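You operate a simulated robot arm through the tools that you are given. There is no shell and no other tool. Be economical: measure what you need, move in short steps, check, and stop when the job is done.

You are at the controls of a simulated robot arm. One attempt, no reset.

TASK
Press the red-shielded bearing into housing 52 with the grey plug.
Fine: housing in the seat on the press table; flush, at depth 13 as set; let the lever back up; leave the plug on it, table in and guard shut; the other bearing and housings, white plug and rubber rings stay.

The check looks at the end state, three seconds after you hand in, the way a careful person would. Anything else that was tipped, shoved, dropped, spilled or broken makes it a failure.

THE ROBOT
A 6-joint arm with a two-finger gripper, fixed in place. Base frame: the origin is at the foot of the arm, x ahead of it, y to its left, z up. Units: mm, rad, N and s.
Its first joint turns from -2.897 to 2.897 rad. Payload 3.43 kg.
The tool frame sits at the grasp point between the pads (the TCP): z along the fingers, y along the line on which they close. The tips reach 20 mm beyond it. Largest opening 190 mm; the body of the gripper starts 248 mm behind the TCP.
Orientation is that of the tool frame in the base frame, as [roll, pitch, yaw] about the fixed x, y, z axes, in that order (R = Rz(yaw) Ry(pitch) Rx(roll)). With the fingers straight down and closing along the base's y, the tool's x points along the base's -x, its y along +y and its z along -z.

THE INTERFACE
- The arm moves only by the tool step_arm. Its arguments are lists of equal length, an entry for each row: "linear": the shift along the tool's x, y, z in units of 50 mm (1.0 is 50 mm), a list of three; "dr": the turn, a rotation vector about the tool's x, y, z in units of 6 degrees (1.0 is 6 degrees), a list of three; "gripper": the opening, from 0 (shut) to 1 (fully open). In form: {"linear": [[dx, dy, dz], ...], "dr": [[ax, ay, az], ...], "gripper": [gripper, ...]}. A call has 1 to 20 rows; each row shifts and turns the commanded pose from where the row before left it, along the tool's axes as they then stand. A call with a number of a shift or a turn outside -1 to 1 is refused whole. Rows are played at 5 a second. More than 50 mm and 0.15 rad between two rows, or a gripper value outside its range, and nothing of the call is played. Where a pose cannot be reached the arm comes as near as it can. A force on the tool above 50 N (or 10 N above the force at the start of the call, whichever is more), or a blocked arm, ends the call early, and 0.2 s more pass. The fingers move at their own pace (about 153 mm/s each) and stop on an object; they squeeze with about 26 N. The grip force told is the motor's: it shows also when the fingers shut on nothing. Time passes only in rows, and 0.2 s behind the last, so rows that do not move let the fingers close. It gives the time, the measured TCP pose, the force on the tool (base axes), the opening and the grip force at its end, in the units of the frame above (readings bear some noise), with the torque about the TCP (base axes, N m) and any sound that the robot's microphone picked up.
- Cameras (640 x 400 px; columns grow to the right, rows downward): "scene" is fixed at [398.8, -499.3, 1551]; the picture's right is [-0.84, -0.54, 0.00], its down [-0.31, 0.47, -0.83] and it looks along [0.45, -0.69, -0.56] (base axes); focal length 214 px, centre (320, 200). "wrist" rides on the gripper at [70, -8, -288] in the tool frame; the picture's right is [0.12, 0.99, 0.00], its down [-0.96, 0.12, -0.25] and it looks along [-0.25, 0.03, 0.97] (tool axes); focal length 261 px, centre (320, 200). There is no depth. A picture from a camera that has moved, and an enlarged one, comes with that camera's place and axes in the base frame and with its lens.
- grab_frame(camera): a new picture of that camera. It takes no simulated time.
- raise_lower(by): slides the trunk up (or, below 0, down) by that many mm; the arm rides with it, the base frame stays. It gives what a move gives, with no picture.
- enlarge(camera, box): a new picture of the part [left, top, right, bottom] of that camera's present view, enlarged. It takes no simulated time.
- job_done(): hands the job in; it is judged then, once.

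Go step by step. Nothing tells you positions but the pictures and the camera data: compare them with the known pose of the tool, close in by small moves and look again before you grip or let go. The budget is 120 turns and 84 pictures, counting those below and the enlarged ones. Unless the task says otherwise, let go and move clear before handing in, and close with one line.

The tools are called after "Call:" as name(argument=value, ...) on one line, values as JSON. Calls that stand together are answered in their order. step_arm: Moves the arm, as the interface text tells. Its arguments: {"type":"object","properties":{"linear":{"type":"array","items":{"type":"array","items":{"type":"number"}}},"dr":{"type":"array","items":{"type":"array","items":{"type":"number"}}},"gripper":{"type":"array","items":{"type":"number"}}},"required":["linear","dr","gripper"]} The other tools are called the same way: raise_lower (by) slides the trunk up or down; grab_frame (camera) takes a picture; enlarge (camera, box) takes an enlarged picture of a part of a camera's view; job_done () hands the job in.

At the start:

```text
time: 0.0
tcp_pos: [350.8, -371.0, 1619.8]
tool_rot: [3.139, 0.0, -3.14]
wrist_force: [-0.2, 0.2, -0.9]
ft_torque: [0.0, 0.01, 0.01]
finger_gap: 190.0
finger_force: 0.0
trunk travel left (down, up): [-375.0, 65.0]
```

scene: 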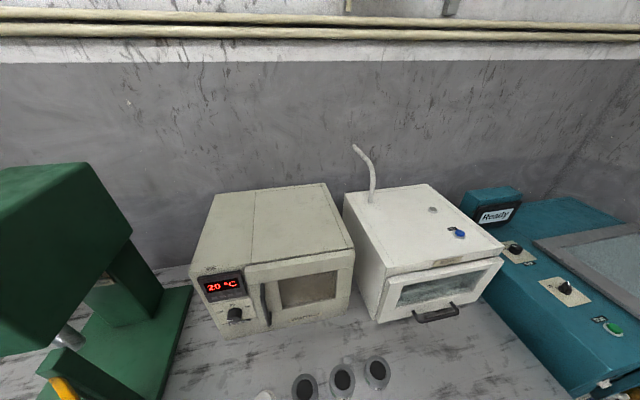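
wrist: 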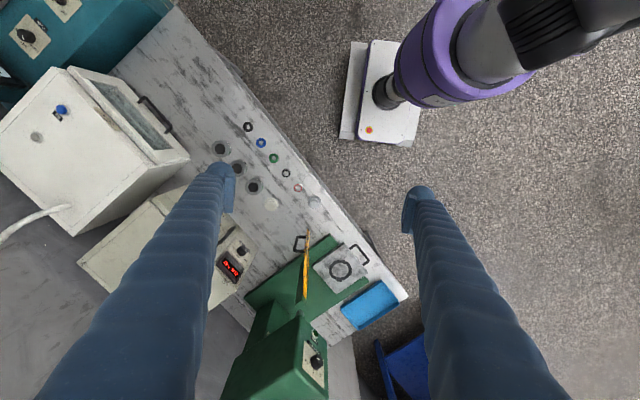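

I see a bench with ovens, a green press, rings, bearings and housings from above. I'll enlarge the relevant areas first.

Call:
enlarge(camera="wrist", box=[190, 100, 350, 220])

Call:
enlarge(camera="wrist", box=[220, 220, 430, 400])

```text
3.33 times, centred on (270, 160) of wrist
camera zoom: at [280.1, -379.1, 1907.2], right [-0.12, 0.99, 0.0], down [0.96, 0.12, 0.25], along [0.25, 0.03, -0.97], focal length 869 px, centre (487, 333)
```

zoom: 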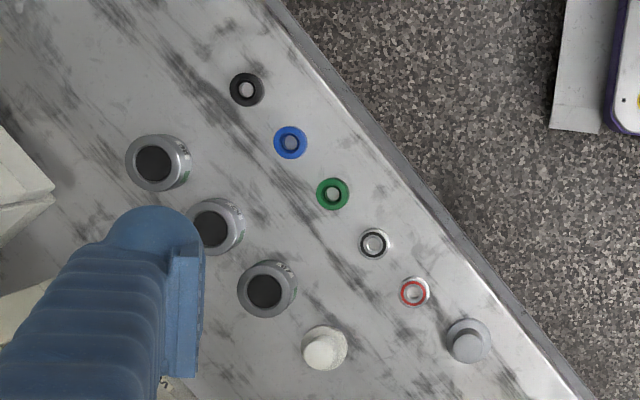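

```text
2.22 times, centred on (325, 310) of wrist
camera zoom: at [280.1, -379.1, 1907.2], right [-0.12, 0.99, 0.0], down [0.96, 0.12, 0.25], along [0.25, 0.03, -0.97], focal length 579 px, centre (309, -44)
```

zoom: 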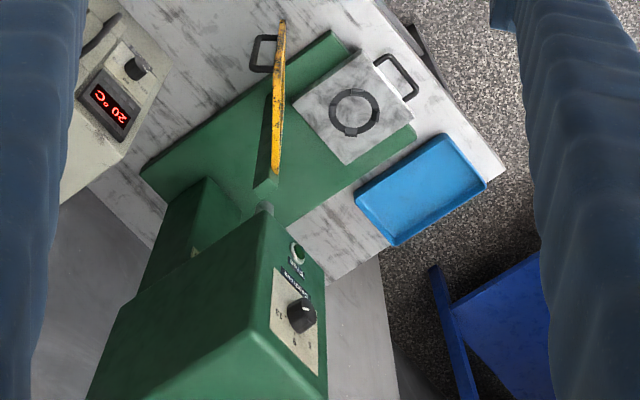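

The bench top appears near z≈780, with housings around (540,-635) and the press table around (866,-216). I'll lower the trunk and look again.

Call:
raise_lower(by=-300)

Call:
grab_frame(camera="wrist")

Call:
enlarge(camera="scene", box=[0, 150, 200, 400])

```text
time: 3.0
tcp_pos: [351.0, -370.9, 1320.7]
tool_rot: [3.139, -0.002, -3.141]
wrist_force: [0.7, -0.1, -0.6]
ft_torque: [-0.04, -0.01, -0.03]
finger_gap: 189.9
finger_force: 0.1
trunk travel left (down, up): [-75.0, 365.0]
```

```text
79 pictures are left
camera wrist: at [279.9, -379.1, 1607.8], right [-0.12, 0.99, 0.0], down [0.96, 0.12, 0.25], along [0.25, 0.03, -0.97], focal length 261 px, centre (320, 200)
```

wrist: 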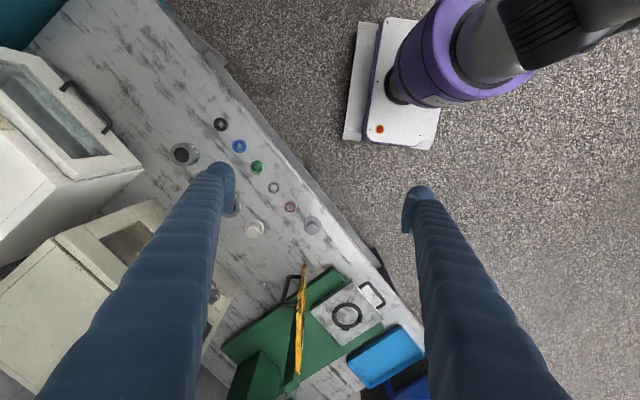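

```text
1.60 times, centred on (100, 275) of scene
camera zoom: at [398.8, -499.3, 1551.0], right [-0.84, -0.54, 0.0], down [-0.31, 0.47, -0.83], along [0.45, -0.69, -0.56], focal length 343 px, centre (672, 80)
```

zoom: 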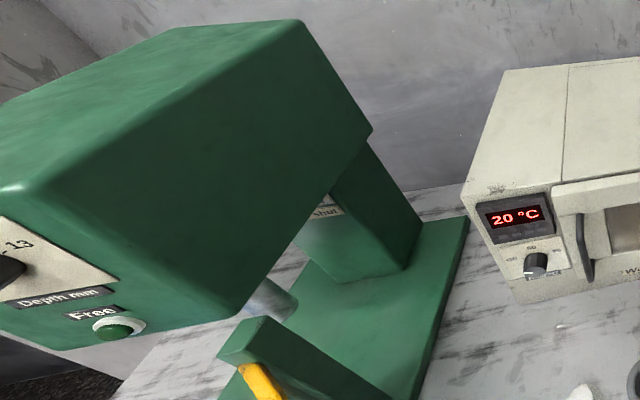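

The press has a depth dial with "Depth mm", a "Free" button, and a "shut" sign. I'll move above the parts row to get a closer look.

Call:
step_arm(linear=[[-0.9, -0.4, 0.6], [-0.9, -0.4, 0.6], [-0.9, -0.4, 0.6], [-0.9, -0.4, 0.6], [0, 0, 0]], dr=[[0, 0, 0], [0, 0, 0], [0, 0, 0], [0, 0, 0], [0, 0, 0]], gripper=[1, 1, 1, 1, 1])

Call:
grab_frame(camera="wrist")

Call:
grab_frame(camera="scene")

```text
refused: row 1 steps farther than a row can; nothing moved
```

```text
77 pictures are left
camera wrist: at [279.9, -379.1, 1607.8], right [-0.12, 0.99, 0.0], down [0.96, 0.12, 0.25], along [0.25, 0.03, -0.97], focal length 261 px, centre (320, 200)
```

wrist: 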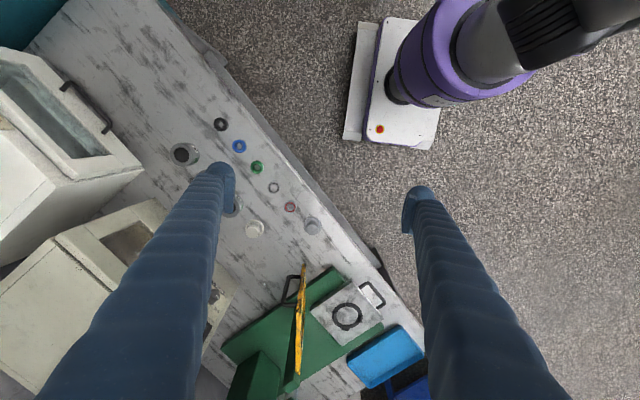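

```text
76 pictures are left
```

scene: 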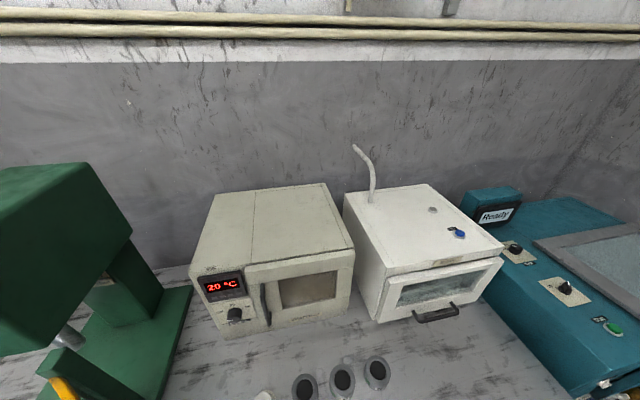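

Refused as the combined step is over 50 mm; I'll use shorter rows and also turn the tool to line up with the bench.

Call:
step_arm(linear=[[-0.7, -0.3, 0.5], [-0.7, -0.3, 0.5], [-0.7, -0.3, 0.5], [-0.7, -0.3, 0.5], [-0.7, -0.3, 0.5], [0, 0, 0], [0, 0, 0], [0, 0, 0], [0, 0, 0], [0, 0, 0], [0, 0, 0], [0, 0, 0], [0, 0, 0]], dr=[[0, 0, 0], [0, 0, 0], [0, 0, 0], [0, 0, 0], [0, 0, 0], [0, 0, -0.94], [0, 0, -0.94], [0, 0, -0.94], [0, 0, -0.94], [0, 0, -0.94], [0, 0, -0.94], [0, 0, -0.94], [0, 0, 0]], gripper=[1, 1, 1, 1, 1, 1, 1, 1, 1, 1, 1, 1, 1])

Call:
grab_frame(camera="wrist")

```text
time: 5.8
tcp_pos: [525.1, -446.4, 1194.7]
tool_rot: [-3.141, -0.001, -2.452]
wrist_force: [0.1, 0.8, -0.3]
ft_torque: [0.0, 0.01, -0.02]
finger_gap: 190.2
finger_force: 0.2
trunk travel left (down, up): [-75.0, 365.0]
```

```text
75 pictures are left
camera wrist: at [477.0, -496.9, 1482.6], right [-0.72, 0.69, 0.0], down [0.67, 0.7, 0.25], along [0.17, 0.18, -0.97], focal length 261 px, centre (320, 200)
```

wrist: 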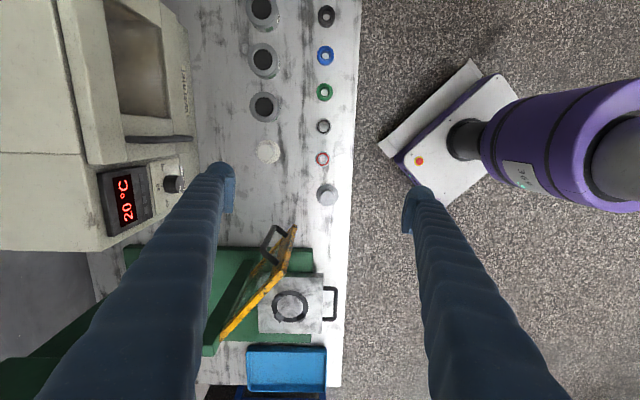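

The bench runs at about 45° in base frame; the press table is out with its handle toward me, and a yellow-edged guard stands open. I'll move in front of the press and tilt to view it.

Call:
step_arm(linear=[[0, 0, 0], [-0.82, 0.45, 0], [-0.82, 0.45, 0], [-0.82, 0.45, 0], [-0.82, 0.45, 0], [-0.82, 0.45, 0], [-0.82, 0.45, 0], [-0.82, 0.45, 0], [-0.82, 0.45, 0], [-0.82, 0.45, 0], [-0.82, 0.45, 0], [0, 0, 0], [0, 0, 0], [0, 0, 0], [0, 0, 0], [0, 0, 0], [0, 0, 0], [0, 0, 0], [0, 0, 0], [0, 0, 0]], dr=[[0, 0, -0.92], [0, 0, 0], [0, 0, 0], [0, 0, 0], [0, 0, 0], [0, 0, 0], [0, 0, 0], [0, 0, 0], [0, 0, 0], [0, 0, 0], [0, 0, 0], [0.94, 0, 0], [0.94, 0, 0], [0.94, 0, 0], [0.94, 0, 0], [0.94, 0, 0], [0.94, 0, 0], [0.94, 0, 0], [0.94, 0, 0], [0, 0, 0]], gripper=[1, 1, 1, 1, 1, 1, 1, 1, 1, 1, 1, 1, 1, 1, 1, 1, 1, 1, 1, 1])

Call:
grab_frame(camera="wrist")

```text
time: 10.0
tcp_pos: [656.5, 4.8, 1194.8]
tool_rot: [-2.351, 0.001, -2.357]
wrist_force: [0.2, 0.9, 0.3]
ft_torque: [-0.02, -0.01, -0.02]
finger_gap: 190.0
finger_force: 0.0
trunk travel left (down, up): [-75.0, 365.0]
```

```text
74 pictures are left
camera wrist: at [466.3, 94.5, 1403.6], right [-0.58, 0.41, -0.7], down [0.5, 0.86, 0.09], along [0.64, -0.3, -0.7], focal length 261 px, centre (320, 200)
```

wrist: 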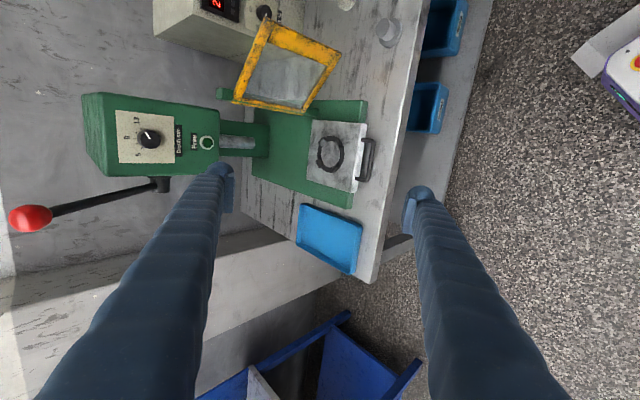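

I see the press front: dial, Free button, ram, red-ball lever on the far side, yellow framed guard open. Zooming in.

Call:
enlarge(camera="wrist", box=[80, 80, 240, 180])

Call:
enlarge(camera="wrist", box=[210, 10, 410, 210])

```text
4.00 times, centred on (160, 130) of wrist
camera zoom: at [466.3, 94.5, 1403.6], right [-0.58, 0.41, -0.7], down [0.5, 0.86, 0.09], along [0.64, -0.3, -0.7], focal length 1043 px, centre (960, 480)
```

zoom: 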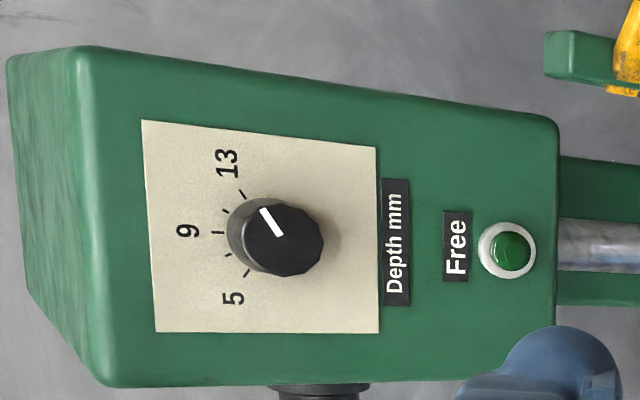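

```text
2.00 times, centred on (310, 110) of wrist
camera zoom: at [466.3, 94.5, 1403.6], right [-0.58, 0.41, -0.7], down [0.5, 0.86, 0.09], along [0.64, -0.3, -0.7], focal length 521 px, centre (340, 380)
```

zoom: 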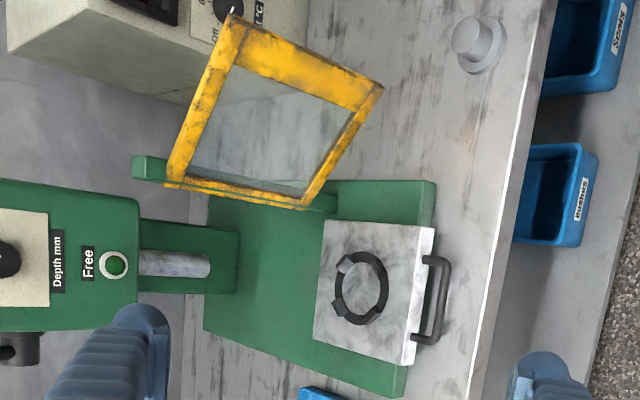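

I need a better look at the dial and the bin labels.

Call:
enlarge(camera="wrist", box=[390, 0, 490, 140])

Call:
enlarge(camera="wrist", box=[112, 105, 182, 170])

```text
2.86 times, centred on (440, 70) of wrist
camera zoom: at [466.3, 94.5, 1403.6], right [-0.58, 0.41, -0.7], down [0.5, 0.86, 0.09], along [0.64, -0.3, -0.7], focal length 745 px, centre (-23, 571)
```

zoom: 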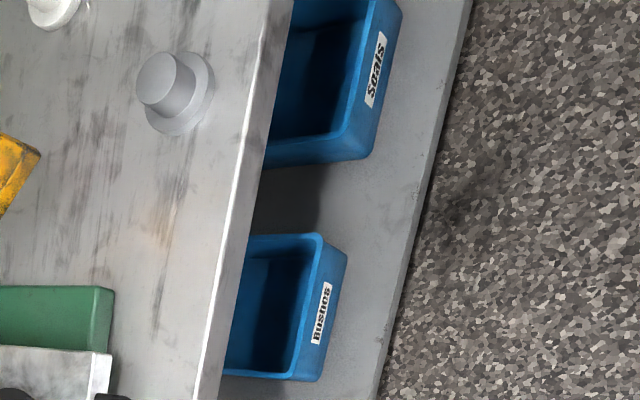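

```text
6.15 times, centred on (147, 138) of wrist
camera zoom: at [466.3, 94.5, 1403.6], right [-0.58, 0.41, -0.7], down [0.5, 0.86, 0.09], along [0.64, -0.3, -0.7], focal length 1604 px, centre (1385, 585)
```

zoom: 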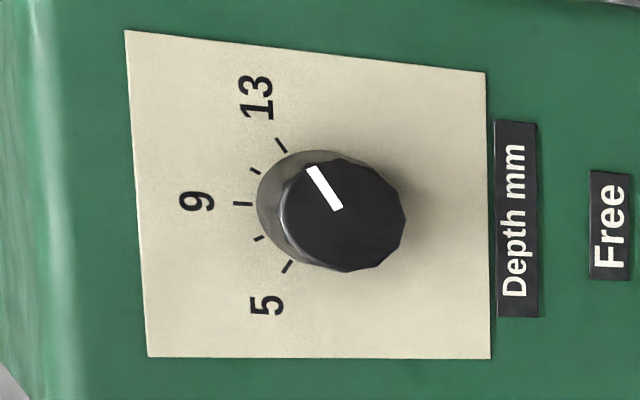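

The dial pointer is parallel to the 13 tick, so depth is set already. Next, view the housings' labels.

Call:
step_arm(linear=[[0.86, -0.135, 0.26], [0.86, -0.135, 0.26], [0.86, -0.135, 0.26], [0.86, -0.135, 0.26], [0.86, -0.135, 0.26], [0.86, -0.135, 0.26], [0.86, -0.135, 0.26], [0.86, -0.135, 0.26], [0.86, -0.135, 0.26], [0.86, -0.135, 0.26], [0.86, -0.135, 0.26], [0.86, -0.135, 0.26], [0.86, -0.135, 0.26], [0.86, -0.135, 0.26], [0.86, -0.135, 0.26], [0, 0, 0], [0, 0, 0], [0, 0, 0], [0, 0, 0]], dr=[[0, 0, 0], [0, 0, 0], [0, 0, 0], [0, 0, 0], [0, 0, 0], [0, 0, 0], [0, 0, 0], [0, 0, 0], [0, 0, 0], [0, 0, 0], [0, 0, 0], [0, 0, 0], [0, 0, 0], [0, 0, 0], [0, 0, 0], [-0.85, 0, 0], [-0.85, 0, 0], [-0.85, 0, 0], [0, 0, 0]], gripper=[1, 1, 1, 1, 1, 1, 1, 1, 1, 1, 1, 1, 1, 1, 1, 1, 1, 1, 1])

Call:
grab_frame(camera="wrist")

```text
time: 11.9
tcp_pos: [554.1, -207.3, 1156.8]
tool_rot: [-2.358, -0.002, -2.102]
wrist_force: [-0.2, -0.2, -0.2]
ft_torque: [0.04, 0.03, -0.01]
finger_gap: 190.0
finger_force: 0.0
trunk travel left (down, up): [-75.0, 365.0]
stopped in row 9: the arm was blocked; the commanded pose is now the measured one
```

```text
69 pictures are left
camera wrist: at [348.2, -167.3, 1365.5], right [-0.67, 0.25, -0.7], down [0.27, 0.96, 0.09], along [0.7, -0.13, -0.71], focal length 261 px, centre (320, 200)
```

wrist: 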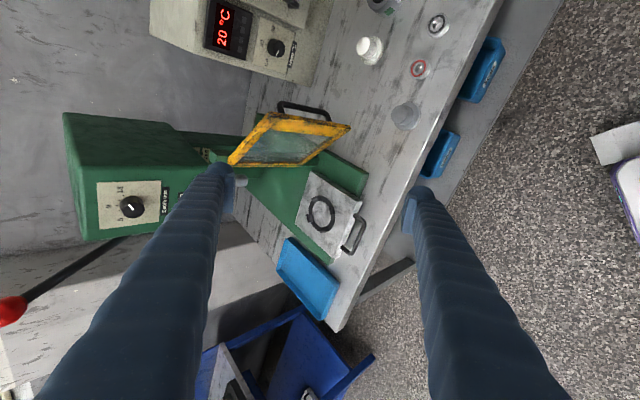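

The arm hit a joint limit in the tilted pose. I'll go back to straight down, then travel to the housings.

Call:
step_arm(linear=[[0, 0, 0], [0, 0, 0], [0, 0, 0], [0, 0, 0], [0, 0, 0], [0, 0, 0], [0, 0, 0], [0, 0, 0], [0, 0, 0], [0, 0, 0], [0, 0, 0], [0, 0, 0]], dr=[[-0.935, 0, 0], [-0.935, 0, 0], [-0.935, 0, 0], [-0.935, 0, 0], [-0.935, 0, 0], [-0.935, 0, 0], [-0.935, 0, 0], [-0.935, 0, 0], [0, 0, 0.81], [0, 0, 0.81], [0, 0, 0.81], [0, 0, 0]], gripper=[1, 1, 1, 1, 1, 1, 1, 1, 1, 1, 1, 1])

```text
time: 14.5
tcp_pos: [553.0, -213.7, 1158.1]
tool_rot: [-3.137, 0.001, -2.372]
wrist_force: [-0.5, 0.2, -0.2]
ft_torque: [0.01, -0.03, -0.02]
finger_gap: 190.0
finger_force: 0.1
trunk travel left (down, up): [-75.0, 365.0]
```

Straight down again. Moving toward the housings.

Call:
step_arm(linear=[[0.79, -0.395, 0.195], [0.79, -0.395, 0.195], [0.79, -0.395, 0.195], [0.79, -0.395, 0.195], [0.79, -0.395, 0.195], [0.79, -0.395, 0.195], [0.79, -0.395, 0.195], [0.79, -0.395, 0.195], [0, 0, 0]], dr=[[0, 0, 0], [0, 0, 0], [0, 0, 0], [0, 0, 0], [0, 0, 0], [0, 0, 0], [0, 0, 0], [0, 0, 0], [0, 0, 0]], gripper=[1, 1, 1, 1, 1, 1, 1, 1, 1])

Call:
grab_frame(camera="wrist")

```text
time: 16.5
tcp_pos: [436.5, -546.4, 1077.1]
tool_rot: [-3.141, 0.001, -2.37]
wrist_force: [-0.5, -1.7, -0.9]
ft_torque: [0.14, -0.04, 0.01]
finger_gap: 190.0
finger_force: 0.0
trunk travel left (down, up): [-75.0, 365.0]
```

```text
68 pictures are left
camera wrist: at [391.5, -601.4, 1364.4], right [-0.78, 0.63, 0.0], down [0.61, 0.75, 0.25], along [0.16, 0.19, -0.97], focal length 261 px, centre (320, 200)
```

wrist: 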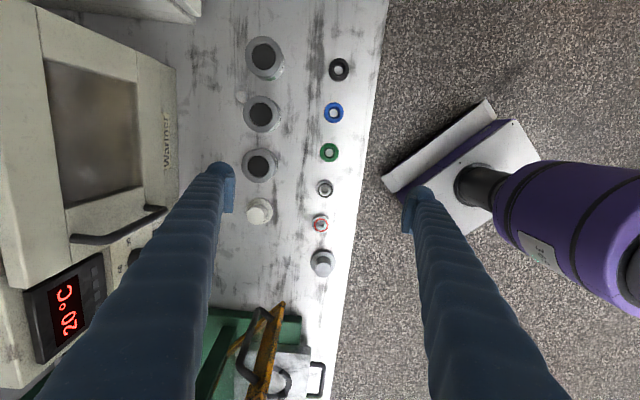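

Call:
enlarge(camera="wrist", box=[225, 20, 385, 120])

Call:
enlarge(camera="wrist", box=[220, 140, 380, 290])

```text
4.00 times, centred on (305, 70) of wrist
camera zoom: at [391.5, -601.4, 1364.4], right [-0.78, 0.63, 0.0], down [0.61, 0.75, 0.25], along [0.16, 0.19, -0.97], focal length 1043 px, centre (380, 720)
```

zoom: 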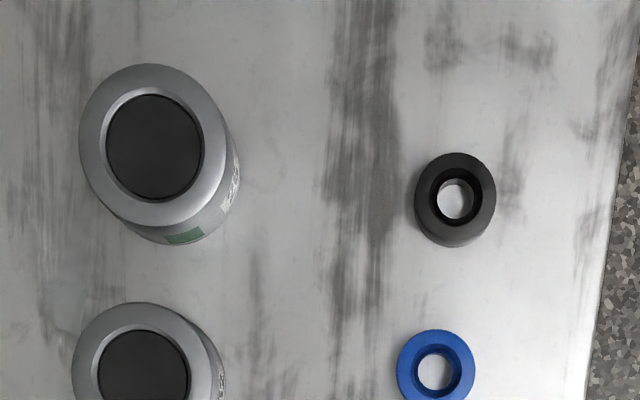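

```text
2.67 times, centred on (300, 215) of wrist
camera zoom: at [391.5, -601.4, 1364.4], right [-0.78, 0.63, 0.0], down [0.61, 0.75, 0.25], along [0.16, 0.19, -0.97], focal length 695 px, centre (373, 160)
```

zoom: 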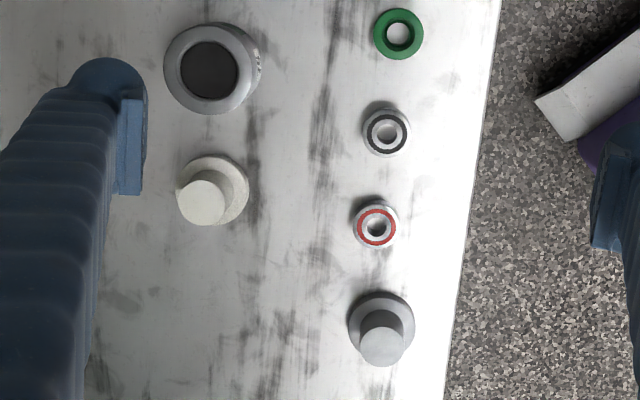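

Labels are on the robot-facing sides; I'll drop lower and back off toward the robot for an oblique look.

Call:
step_arm(linear=[[-0.4, 0.6, 0.59], [-0.4, 0.6, 0.59], [-0.4, 0.6, 0.59], [-0.4, 0.6, 0.59], [-0.4, 0.6, 0.59], [0, 0, 0]], dr=[[0, 0, 0], [0, 0, 0], [0, 0, 0], [0, 0, 0], [0, 0, 0], [0, 0, 0]], gripper=[1, 1, 1, 1, 1, 1])

Call:
enlarge(camera="wrist", box=[60, 0, 300, 180])

```text
time: 17.9
tcp_pos: [404.4, -367.6, 929.8]
tool_rot: [-3.139, -0.001, -2.369]
wrist_force: [0.5, -0.1, -0.9]
ft_torque: [-0.06, 0.03, -0.01]
finger_gap: 190.0
finger_force: 0.1
trunk travel left (down, up): [-75.0, 365.0]
```

```text
2.22 times, centred on (180, 90) of wrist
camera zoom: at [359.1, -423.1, 1216.3], right [-0.78, 0.63, 0.0], down [0.61, 0.75, 0.25], along [0.16, 0.19, -0.97], focal length 579 px, centre (631, 444)
```

zoom: 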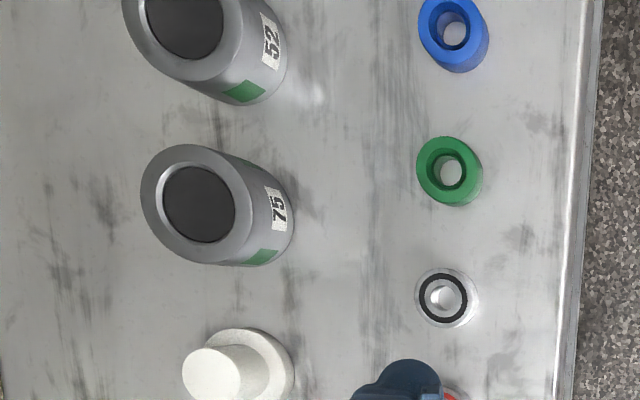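

Housing 52 is the middle one, with its top centre near (456,-703,837). I'll move above it with the fingers part-opened and check.

Call:
step_arm(linear=[[0, 0, -0.3], [0.5, -0.68, -0.1], [0.5, -0.68, -0.1], [0.5, -0.68, -0.1], [0.5, -0.68, -0.1], [0.5, -0.69, -0.1], [0.5, -0.69, -0.1], [0.5, -0.69, -0.1], [0.5, -0.69, -0.1], [0, 0, 0]], dr=[[0, 0, -0.12], [0, 0, 0], [0, 0, 0], [0, 0, 0], [0, 0, 0], [0, 0, 0], [0, 0, 0], [0, 0, 0], [0, 0, 0], [0, 0, 0]], gripper=[0.6, 0.6, 0.6, 0.6, 0.6, 0.6, 0.6, 0.6, 0.6, 0.6])

Call:
grab_frame(camera="wrist")

```text
time: 20.1
tcp_pos: [454.7, -709.7, 987.2]
tool_rot: [-3.14, 0.002, -2.357]
wrist_force: [0.0, -0.3, -0.9]
ft_torque: [0.12, -0.01, -0.01]
finger_gap: 114.2
finger_force: 0.1
trunk travel left (down, up): [-75.0, 365.0]
```

```text
64 pictures are left
camera wrist: at [409.7, -764.8, 1275.0], right [-0.79, 0.62, 0.0], down [0.6, 0.76, 0.25], along [0.16, 0.19, -0.97], focal length 261 px, centre (320, 200)
```

wrist: 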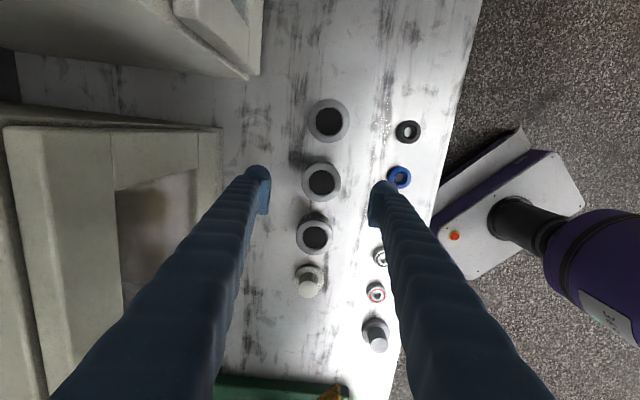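

The 52 housing sits nearly centred between the fingers. Correcting slightly and descending to just above its top.

Call:
step_arm(linear=[[-0.156, 0.034, 0.75], [0, 0, 0.8], [0, 0, 0.75], [0, 0, 0]], dr=[[0, 0, 0], [0, 0, 0], [0, 0, 0], [0, 0, 0]], gripper=[0.6, 0.6, 0.6, 0.6])

Call:
grab_frame(camera="wrist")

```text
time: 21.1
tcp_pos: [461.8, -698.9, 872.6]
tool_rot: [-3.139, 0.0, -2.358]
wrist_force: [1.0, -1.1, -1.1]
ft_torque: [0.1, 0.03, -0.02]
finger_gap: 113.8
finger_force: 0.0
trunk travel left (down, up): [-75.0, 365.0]
```

```text
63 pictures are left
camera wrist: at [416.7, -754.1, 1161.2], right [-0.79, 0.62, 0.0], down [0.6, 0.76, 0.25], along [0.16, 0.19, -0.97], focal length 261 px, centre (320, 200)
```

wrist: 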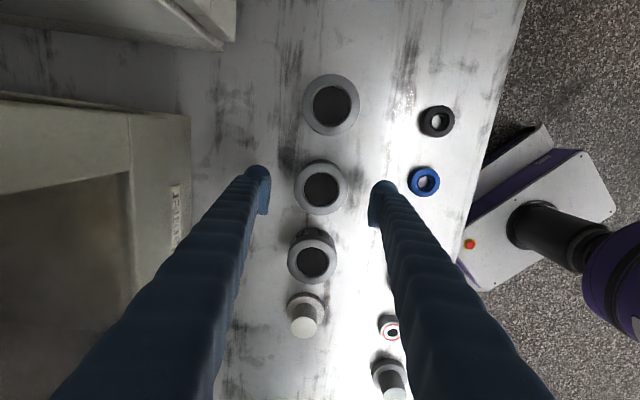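

Well centred. Descending around the housing and closing.

Call:
step_arm(linear=[[0.046, 0, 0.45], [0, 0, 0.4], [0, 0, 0], [0, 0, 0], [0, 0, 0], [0, 0, 0]], dr=[[0, 0, 0], [0, 0, 0], [0, 0, 0], [0, 0, 0], [0, 0, 0], [0, 0, 0]], gripper=[0.6, 0.6, 0.6, 0.2, 0.2, 0.2])

Call:
grab_frame(camera="wrist")

```text
time: 22.5
tcp_pos: [459.2, -701.3, 828.7]
tool_rot: [-3.139, 0.0, -2.358]
wrist_force: [-1.0, 0.3, 0.6]
ft_torque: [0.11, 0.05, 0.04]
finger_gap: 67.7
finger_force: 25.8
trunk travel left (down, up): [-75.0, 365.0]
```

```text
62 pictures are left
camera wrist: at [414.3, -756.5, 1116.9], right [-0.79, 0.62, 0.0], down [0.6, 0.76, 0.25], along [0.16, 0.19, -0.97], focal length 261 px, centre (320, 200)
```

wrist: 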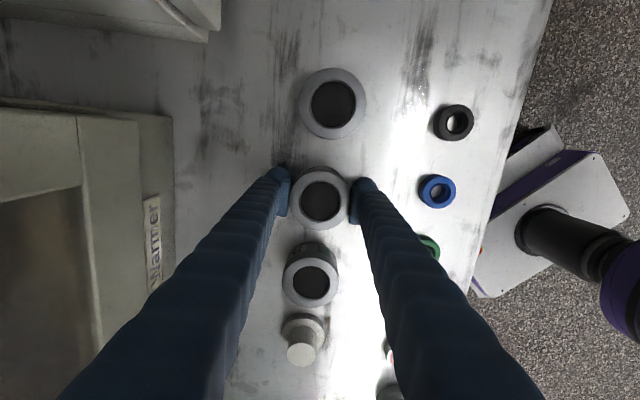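

Gripped at 67.7 mm. Lifting and carrying it to the robot side of the press, then looking at the seat.

Call:
step_arm(linear=[[0, 0, -0.3], [0, 0, -0.8], [0, 0, -0.8], [0, 0, -0.8], [0, 0, -0.8], [-0.893, 0.267, 0], [-0.893, 0.267, 0], [-0.893, 0.267, 0], [-0.893, 0.267, 0], [-0.893, 0.267, 0], [-0.893, 0.267, 0], [-0.893, 0.267, 0], [-0.893, 0.267, 0], [-0.893, 0.267, 0], [-0.893, 0.267, 0], [-0.893, 0.267, 0], [-0.893, 0.267, 0], [-0.893, 0.267, 0], [-0.893, 0.267, 0], [-0.893, 0.267, 0]], dr=[[0, 0, 0], [0, 0, 0], [0, 0, 0], [0, 0, 0], [0, 0, 0], [0, 0, 0], [0, 0, 0], [0, 0, 0], [0, 0, 0], [0, 0, 0], [0, 0, 0], [0, 0, 0], [0, 0, 0], [0, 0, 0], [0, 0, 0], [0, 0, 0], [0, 0, 0], [0, 0, 0], [0, 0, 0], [0, 0, 0]], gripper=[0.2, 0.2, 0.2, 0.2, 0.2, 0.2, 0.2, 0.2, 0.2, 0.2, 0.2, 0.2, 0.2, 0.2, 0.2, 0.2, 0.2, 0.2, 0.2, 0.2])

Call:
grab_frame(camera="wrist")

```text
time: 25.5
tcp_pos: [634.1, -351.4, 1005.2]
tool_rot: [3.13, -0.009, -2.36]
wrist_force: [-34.7, -2.5, 12.9]
ft_torque: [-0.01, -2.48, -0.76]
finger_gap: 27.9
finger_force: 0.0
trunk travel left (down, up): [-75.0, 365.0]
stopped in row 14: the force on the tool passed its limit at 63 N (the readings are from after the stop); the commanded pose is now the measured one
```

```text
61 pictures are left
camera wrist: at [593.9, -407.6, 1293.4], right [-0.78, 0.62, 0.01], down [0.61, 0.76, 0.24], along [0.14, 0.2, -0.97], focal length 261 px, centre (320, 200)
```

wrist: 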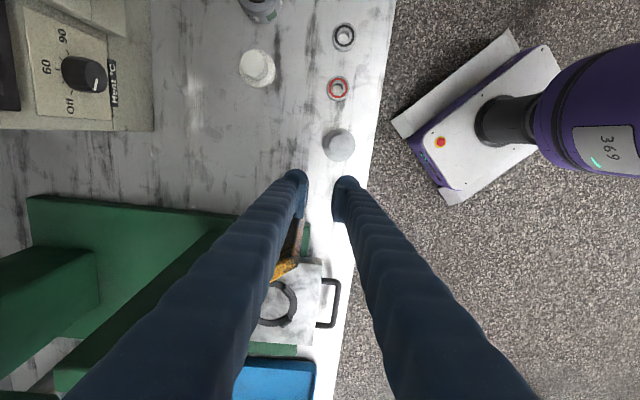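

Something was struck and the gripper is empty; I must see what happened to the housing.

Call:
grab_frame(camera="scene")

Call:
enlarge(camera="wrist", box=[200, 120, 400, 400])

```text
60 pictures are left
```

scene: 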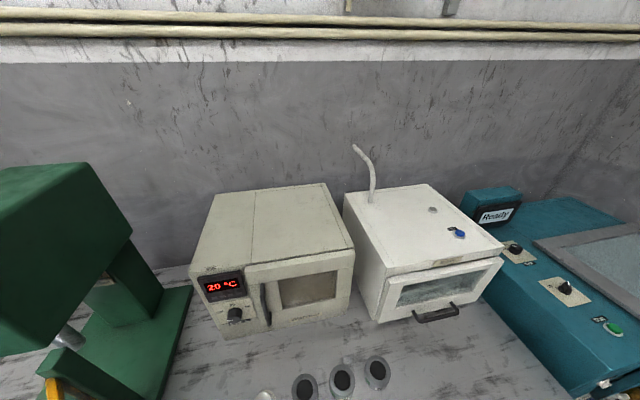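

```text
1.43 times, centred on (300, 260) of wrist
camera zoom: at [593.9, -407.6, 1293.4], right [-0.78, 0.62, 0.01], down [0.61, 0.76, 0.24], along [0.14, 0.2, -0.97], focal length 372 px, centre (349, 114)
```

zoom: 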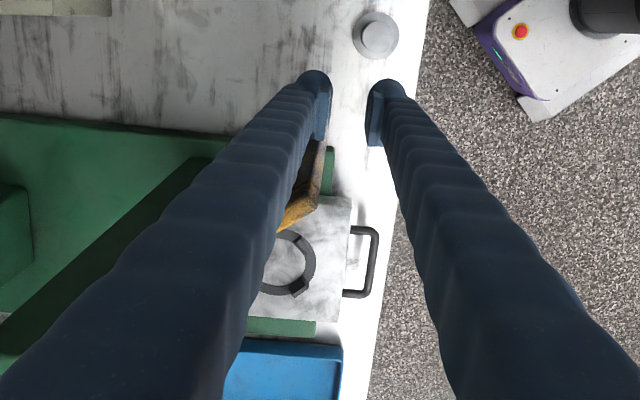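

All three housings are still in their places: 52 slid out of the grip on lifting, and the finger then bumped the open guard. I'll back off and rise, then check the guard.

Call:
step_arm(linear=[[0.5, 0.1, 0], [0.5, 0.3, -0.5], [0.5, 0.3, -0.8], [0.5, 0, -0.8], [0, 0, 0]], dr=[[0, 0, 0], [0, 0, 0], [0, 0, 0], [0, 0, 0], [0, 0, 0]], gripper=[0.2, 0.2, 0.2, 0.2, 0.2])

Call:
grab_frame(camera="wrist")

Call:
enlarge(camera="scene", box=[240, 340, 420, 400])

```text
time: 26.7
tcp_pos: [548.6, -397.1, 1106.8]
tool_rot: [3.13, -0.01, -2.36]
wrist_force: [0.4, -1.1, -0.6]
ft_torque: [0.06, -0.05, 0.01]
finger_gap: 37.9
finger_force: 0.1
trunk travel left (down, up): [-75.0, 365.0]
```

```text
58 pictures are left
camera wrist: at [507.6, -453.4, 1394.3], right [-0.78, 0.62, 0.01], down [0.6, 0.76, 0.24], along [0.14, 0.2, -0.97], focal length 261 px, centre (320, 200)
```

wrist: 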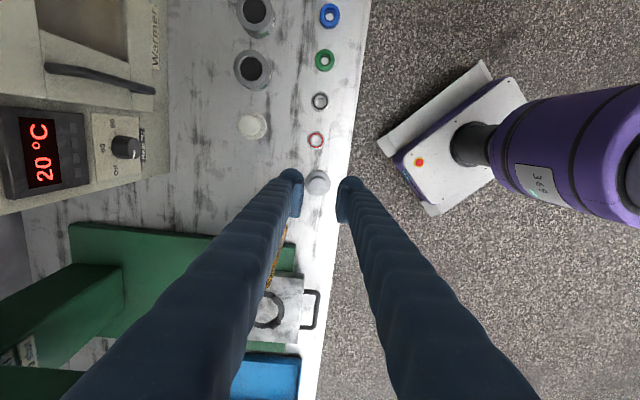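

```text
3.56 times, centred on (330, 370) of scene
camera zoom: at [398.8, -499.3, 1551.0], right [-0.84, -0.54, 0.0], down [-0.31, 0.47, -0.83], along [0.45, -0.69, -0.56], focal length 763 px, centre (284, -404)
```

zoom: 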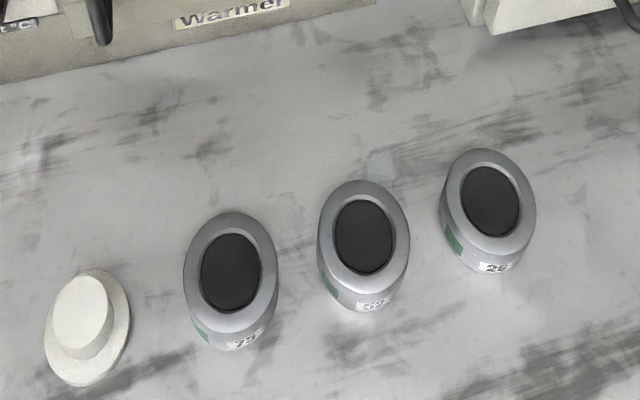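

All three housings stand upright (75, 52, 26) and nothing is tipped. I'll return to 52 with the tool re-levelled, grip lower and lift slowly.

Call:
step_arm(linear=[[0, 0, 0], [0.695, -0.382, 0.27], [0.695, -0.382, 0.27], [0.695, -0.382, 0.27], [0.695, -0.382, 0.27], [0.695, -0.382, 0.27], [0.695, -0.382, 0.27], [0.695, -0.382, 0.27], [0.695, -0.382, 0.27], [0, 0, 0.9], [0, 0, 0.9], [0, 0, 0]], dr=[[0.11, -0.095, -0.02], [0, 0, 0], [0, 0, 0], [0, 0, 0], [0, 0, 0], [0, 0, 0], [0, 0, 0], [0, 0, 0], [0, 0, 0], [0, 0, 0], [0, 0, 0], [0, 0, 0]], gripper=[0.6, 0.6, 0.6, 0.6, 0.6, 0.6, 0.6, 0.6, 0.6, 0.6, 0.6, 0.6])

Call:
grab_frame(camera="wrist")

```text
time: 29.3
tcp_pos: [457.0, -700.4, 910.7]
tool_rot: [3.141, 0.001, -2.359]
wrist_force: [0.1, -0.3, -0.5]
ft_torque: [0.04, 0.02, 0.01]
finger_gap: 114.0
finger_force: 0.1
trunk travel left (down, up): [-75.0, 365.0]
```

```text
56 pictures are left
camera wrist: at [412.4, -756.5, 1198.4], right [-0.79, 0.62, 0.0], down [0.6, 0.76, 0.25], along [0.15, 0.2, -0.97], focal length 261 px, centre (320, 200)
```

wrist: 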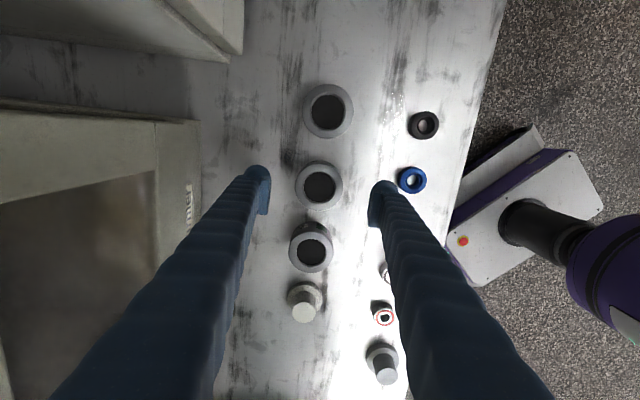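

Going lower on the housing this time, slowly near the bench, then closing.

Call:
step_arm(linear=[[-0.056, 0, 0.8], [0, 0, 0.8], [0, 0, 0.1], [0, 0, 0.1], [0, 0, 0.1], [0, 0, 0]], dr=[[0, 0, 0], [0, 0, 0], [0, 0, 0], [0, 0, 0], [0, 0, 0], [0, 0, 0]], gripper=[0.6, 0.6, 0.6, 0.6, 0.6, 0.6])

```text
time: 30.7
tcp_pos: [459.3, -698.0, 816.0]
tool_rot: [-3.14, 0.002, -2.358]
wrist_force: [2.2, -0.3, 10.0]
ft_torque: [0.48, 0.45, -0.1]
finger_gap: 114.2
finger_force: 0.4
trunk travel left (down, up): [-75.0, 365.0]
```

The tips just touch the bench (so bench ≈ 796). Raising 3 mm, gripping, then lifting slowly.

Call:
step_arm(linear=[[0, 0, -0.06], [0, 0, 0], [0, 0, 0], [0, 0, 0], [0, 0, 0], [0, 0, -0.04], [0, 0, -0.08], [0, 0, -0.1], [0, 0, -0.1], [0, 0, 0], [0, 0, 0]], dr=[[0, 0, 0], [0, 0, 0], [0, 0, 0], [0, 0, 0], [0, 0, 0], [0, 0, 0], [0, 0, 0], [0, 0, 0], [0, 0, 0], [0, 0, 0], [0, 0, 0]], gripper=[0.6, 0.1, 0.1, 0.1, 0.1, 0.1, 0.1, 0.1, 0.1, 0.1, 0.1])

Call:
grab_frame(camera="wrist")

```text
time: 33.1
tcp_pos: [458.7, -698.9, 834.6]
tool_rot: [-3.141, 0.003, -2.358]
wrist_force: [0.1, -0.2, -2.9]
ft_torque: [-0.01, -0.01, 0.04]
finger_gap: 69.2
finger_force: 25.9
trunk travel left (down, up): [-75.0, 365.0]
```

```text
55 pictures are left
camera wrist: at [415.0, -754.4, 1121.4], right [-0.79, 0.62, 0.0], down [0.6, 0.76, 0.25], along [0.15, 0.2, -0.97], focal length 261 px, centre (320, 200)
```

wrist: 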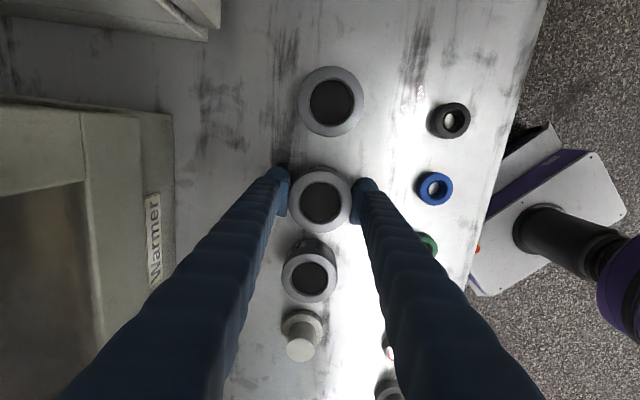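

It's held now (2.4 N weight, 69.2 mm). Lifting gently to travel height and pulling back toward the robot.

Call:
step_arm(linear=[[0, 0, -0.15], [0, 0, -0.3], [0, 0, -0.4], [0, 0, -0.5], [0, 0, -0.5], [0, 0, -0.5], [0, 0, -0.5], [0, 0, -0.4], [0, 0, -0.2], [0, 0.2, 0], [0, 0.4, 0], [0, 0.6, 0], [0, 0.7, 0], [0, 0.7, 0], [0, 0.7, 0], [0, 0.7, 0], [0, 0.6, 0], [0, 0.4, 0], [0, 0.2, 0]], dr=[[0, 0, 0], [0, 0, 0], [0, 0, 0], [0, 0, 0], [0, 0, 0], [0, 0, 0], [0, 0, 0], [0, 0, 0], [0, 0, 0], [0, 0, 0], [0, 0, 0], [0, 0, 0], [0, 0, 0], [0, 0, 0], [0, 0, 0], [0, 0, 0], [0, 0, 0], [0, 0, 0], [0, 0, 0]], gripper=[0.1, 0.1, 0.1, 0.1, 0.1, 0.1, 0.1, 0.1, 0.1, 0.1, 0.1, 0.1, 0.1, 0.1, 0.1, 0.1, 0.1, 0.1, 0.1])

```text
time: 37.1
tcp_pos: [274.6, -514.2, 1007.2]
tool_rot: [-3.141, 0.0, -2.36]
wrist_force: [-0.3, -0.6, -2.9]
ft_torque: [-0.03, 0.01, 0.01]
finger_gap: 69.2
finger_force: 26.1
trunk travel left (down, up): [-75.0, 365.0]
```

Still held. Now along the bench on the robot side to the front of the press.

Call:
step_arm(linear=[[-0.3, 0, 0], [-0.6, 0, 0], [-0.9, 0, 0], [-0.9, 0, 0], [-0.9, 0, 0], [-0.9, 0, 0], [-0.9, 0, 0], [-0.9, 0, 0], [-0.9, 0, 0], [-0.9, 0, 0], [-0.9, 0, 0], [-0.9, 0, 0], [-0.9, 0, 0], [-0.9, 0, 0], [-0.6, 0, 0], [-0.5, 0, 0], [-0.2, 0, 0], [0, 0, 0]], dr=[[0, 0, 0], [0, 0, 0], [0, 0, 0], [0, 0, 0], [0, 0, 0], [0, 0, 0], [0, 0, 0], [0, 0, 0], [0, 0, 0], [0, 0, 0], [0, 0, 0], [0, 0, 0], [0, 0, 0], [0, 0, 0], [0, 0, 0], [0, 0, 0], [0, 0, 0], [0, 0, 0]], gripper=[0.1, 0.1, 0.1, 0.1, 0.1, 0.1, 0.1, 0.1, 0.1, 0.1, 0.1, 0.1, 0.1, 0.1, 0.1, 0.1, 0.1, 0.1])

Call:
grab_frame(camera="wrist")

```text
time: 40.9
tcp_pos: [737.0, -53.5, 1008.6]
tool_rot: [3.141, 0.002, -2.358]
wrist_force: [0.7, -0.9, -3.2]
ft_torque: [-0.02, -0.01, 0.0]
finger_gap: 68.8
finger_force: 25.9
trunk travel left (down, up): [-75.0, 365.0]
```

```text
54 pictures are left
camera wrist: at [692.0, -110.7, 1296.0], right [-0.79, 0.62, 0.0], down [0.6, 0.76, 0.25], along [0.15, 0.2, -0.97], focal length 261 px, centre (320, 200)
```

wrist: 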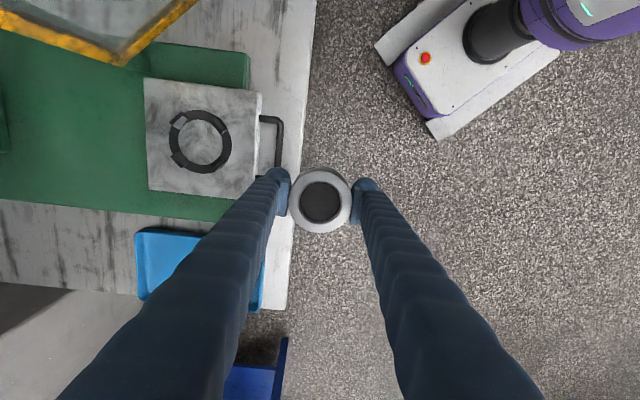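

Clear view of the seat now. Zooming in on it and the guard.

Call:
enlarge(camera="wrist", box=[100, 40, 300, 220])

Call:
enlarge(camera="wrist", box=[0, 0, 160, 160])

```text
2.22 times, centred on (200, 130) of wrist
camera zoom: at [692.0, -110.7, 1296.0], right [-0.79, 0.62, 0.0], down [0.6, 0.76, 0.25], along [0.15, 0.2, -0.97], focal length 579 px, centre (587, 356)
```

zoom: 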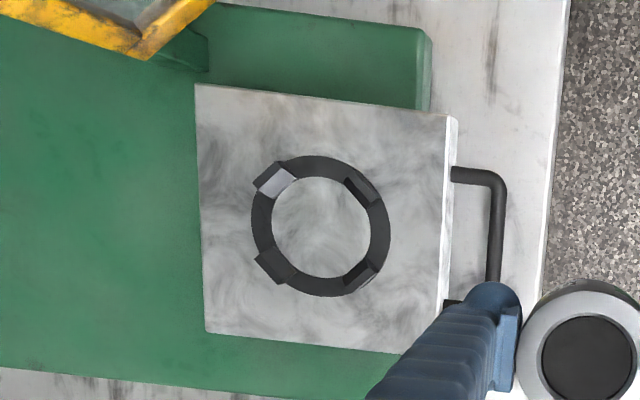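

```text
2.50 times, centred on (80, 80) of wrist
camera zoom: at [692.0, -110.7, 1296.0], right [-0.79, 0.62, 0.0], down [0.6, 0.76, 0.25], along [0.15, 0.2, -0.97], focal length 652 px, centre (920, 500)
```

zoom: 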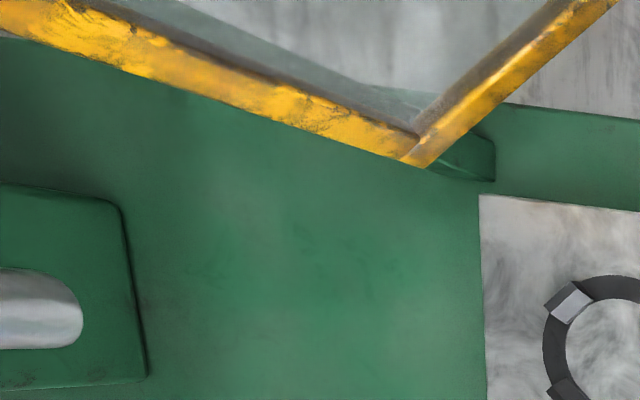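

The seat is a ring with four posts at about (854,-221,≈855). The press head's dial is close behind it, so I'll turn the tool 90° (fingers along the bench) to stay clear, then view the seat.

Call:
step_arm(linear=[[0, 0, 0], [0, 0, 0], [0, 0, 0], [0, 0, 0], [0, 0, 0], [0, 0, 0], [0, 0, 0], [0, 0, 0], [0, 0, 0], [0, 0, 0], [0, 0, 0], [0, 0, 0], [0, 0, 0], [0, 0, 0], [0, 0, 0], [0, 0, 0], [-0.5, -0.36, 0], [-0.52, -0.36, 0], [0, 0, 0]], dr=[[0, 0, 0.9375], [0, 0, 0.9375], [0, 0, 0.9375], [0, 0, 0.9375], [0, 0, 0.9375], [0, 0, 0.9375], [0, 0, 0.9375], [0, 0, 0.9375], [0, 0, 0.9375], [0, 0, 0.9375], [0, 0, 0.9375], [0, 0, 0.9375], [0, 0, 0.9375], [0, 0, 0.9375], [0, 0, 0.9375], [0, 0, 0.9375], [0, 0, 0], [0, 0, 0], [0, 0, 0]], gripper=[0.1, 0.1, 0.1, 0.1, 0.1, 0.1, 0.1, 0.1, 0.1, 0.1, 0.1, 0.1, 0.1, 0.1, 0.1, 0.1, 0.1, 0.1, 0.1])

Call:
grab_frame(camera="wrist")

```text
time: 44.9
tcp_pos: [747.1, -117.7, 1007.6]
tool_rot: [3.141, -0.001, 2.356]
wrist_force: [-0.2, -0.7, -3.6]
ft_torque: [0.11, 0.0, 0.0]
finger_gap: 69.1
finger_force: 25.8
trunk travel left (down, up): [-75.0, 365.0]
```

```text
51 pictures are left
camera wrist: at [691.3, -74.2, 1296.1], right [0.62, 0.79, 0.0], down [0.76, -0.6, 0.25], along [0.2, -0.15, -0.97], focal length 261 px, centre (320, 200)
```

wrist: 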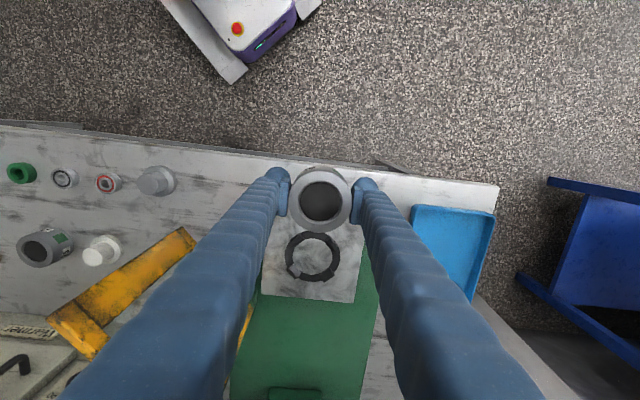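

Call:
enlarge(camera="wrist", box=[240, 150, 400, 310])

```text
2.50 times, centred on (320, 230) of wrist
camera zoom: at [691.3, -74.2, 1296.1], right [0.62, 0.79, 0.0], down [0.76, -0.6, 0.25], along [0.2, -0.15, -0.97], focal length 652 px, centre (320, 125)
```

zoom: 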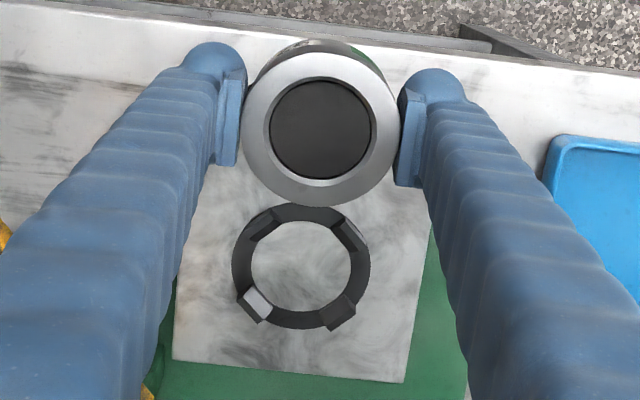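

Ring located at roughly (855,-219.5). I'll lower and get closer to refine its height and centre.

Call:
step_arm(linear=[[-0.4, 0.05, 0.5], [-0.4, 0.05, 0.5], [0, 0, 0.5], [0, 0, 0]], dr=[[0, 0, 0], [0, 0, 0], [0, 0, 0], [0, 0, 0]], gripper=[0.1, 0.1, 0.1, 0.1])

Call:
enlarge(camera="wrist", box=[240, 150, 400, 310])

```text
time: 45.9
tcp_pos: [779.2, -141.4, 935.1]
tool_rot: [3.138, 0.0, 2.358]
wrist_force: [-0.7, -0.1, -3.5]
ft_torque: [-0.02, 0.02, -0.02]
finger_gap: 68.8
finger_force: 26.0
trunk travel left (down, up): [-75.0, 365.0]
```

```text
2.50 times, centred on (320, 230) of wrist
camera zoom: at [722.8, -97.9, 1221.3], right [0.62, 0.79, 0.0], down [0.76, -0.6, 0.25], along [0.2, -0.15, -0.97], focal length 652 px, centre (320, 125)
```

zoom: 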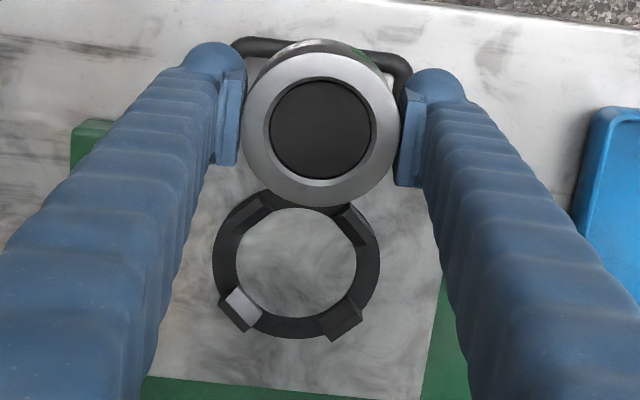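

Depth is still uncertain, so I'll place the camera nearly above the seat (insensitive to depth) and look.

Call:
step_arm(linear=[[-0.4, 0, -0.25], [-0.5, 0, -0.25], [-0.5, 0, 0], [-0.5, 0, 0], [-0.5, 0, 0], [0, 0, 0]], dr=[[0, 0, 0], [0, 0, 0], [0, 0, 0], [0, 0, 0], [0, 0, 0], [0, 0, 0]], gripper=[0.1, 0.1, 0.1, 0.1, 0.1, 0.1])

Call:
enlarge(camera="wrist", box=[240, 100, 400, 260])

```text
time: 47.3
tcp_pos: [864.9, -225.7, 958.3]
tool_rot: [3.139, 0.0, 2.356]
wrist_force: [0.3, -0.6, -4.5]
ft_torque: [0.02, 0.02, 0.02]
finger_gap: 68.8
finger_force: 25.9
trunk travel left (down, up): [-75.0, 365.0]
```

```text
2.50 times, centred on (320, 180) of wrist
camera zoom: at [808.7, -183.2, 1245.8], right [0.62, 0.79, 0.0], down [0.76, -0.6, 0.25], along [0.2, -0.15, -0.97], focal length 652 px, centre (320, 250)
```

zoom: 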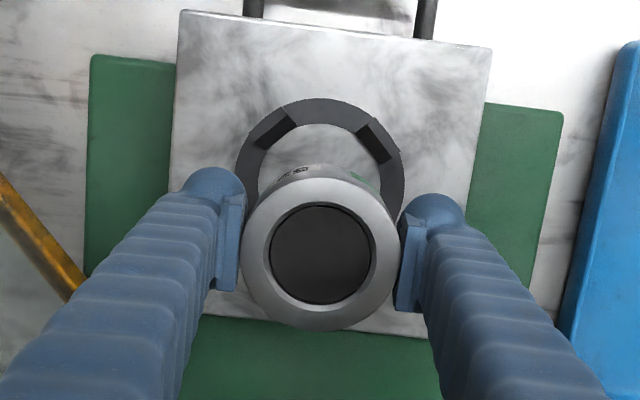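

Now consistent: seat centre ≈ (856.7,-218.1), ring top ≈ 861. Centring over it and descending to just above.

Call:
step_arm(linear=[[0.24, -0.02, 0.3], [0, 0, 0.5], [0, 0, 0.4], [0, 0, 0.1], [0, 0, 0]], dr=[[0, 0, 0], [0, 0, 0], [0, 0, 0], [0, 0, 0], [0, 0, 0]], gripper=[0.1, 0.1, 0.1, 0.1, 0.1])

Call:
enlarge(camera="wrist", box=[240, 110, 400, 270])

```text
time: 48.5
tcp_pos: [854.7, -219.7, 892.9]
tool_rot: [3.14, -0.002, 2.356]
wrist_force: [0.4, 0.0, -3.1]
ft_torque: [0.03, -0.01, -0.01]
finger_gap: 68.8
finger_force: 26.1
trunk travel left (down, up): [-75.0, 365.0]
```

```text
2.50 times, centred on (320, 190) of wrist
camera zoom: at [798.7, -175.3, 1180.0], right [0.62, 0.79, 0.0], down [0.76, -0.6, 0.25], along [0.2, -0.15, -0.97], focal length 652 px, centre (320, 225)
```

zoom: 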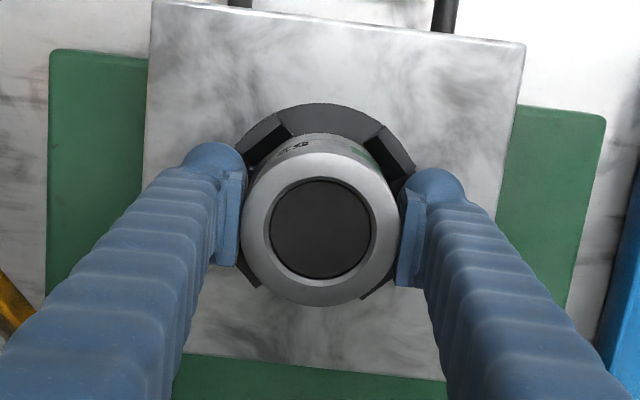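

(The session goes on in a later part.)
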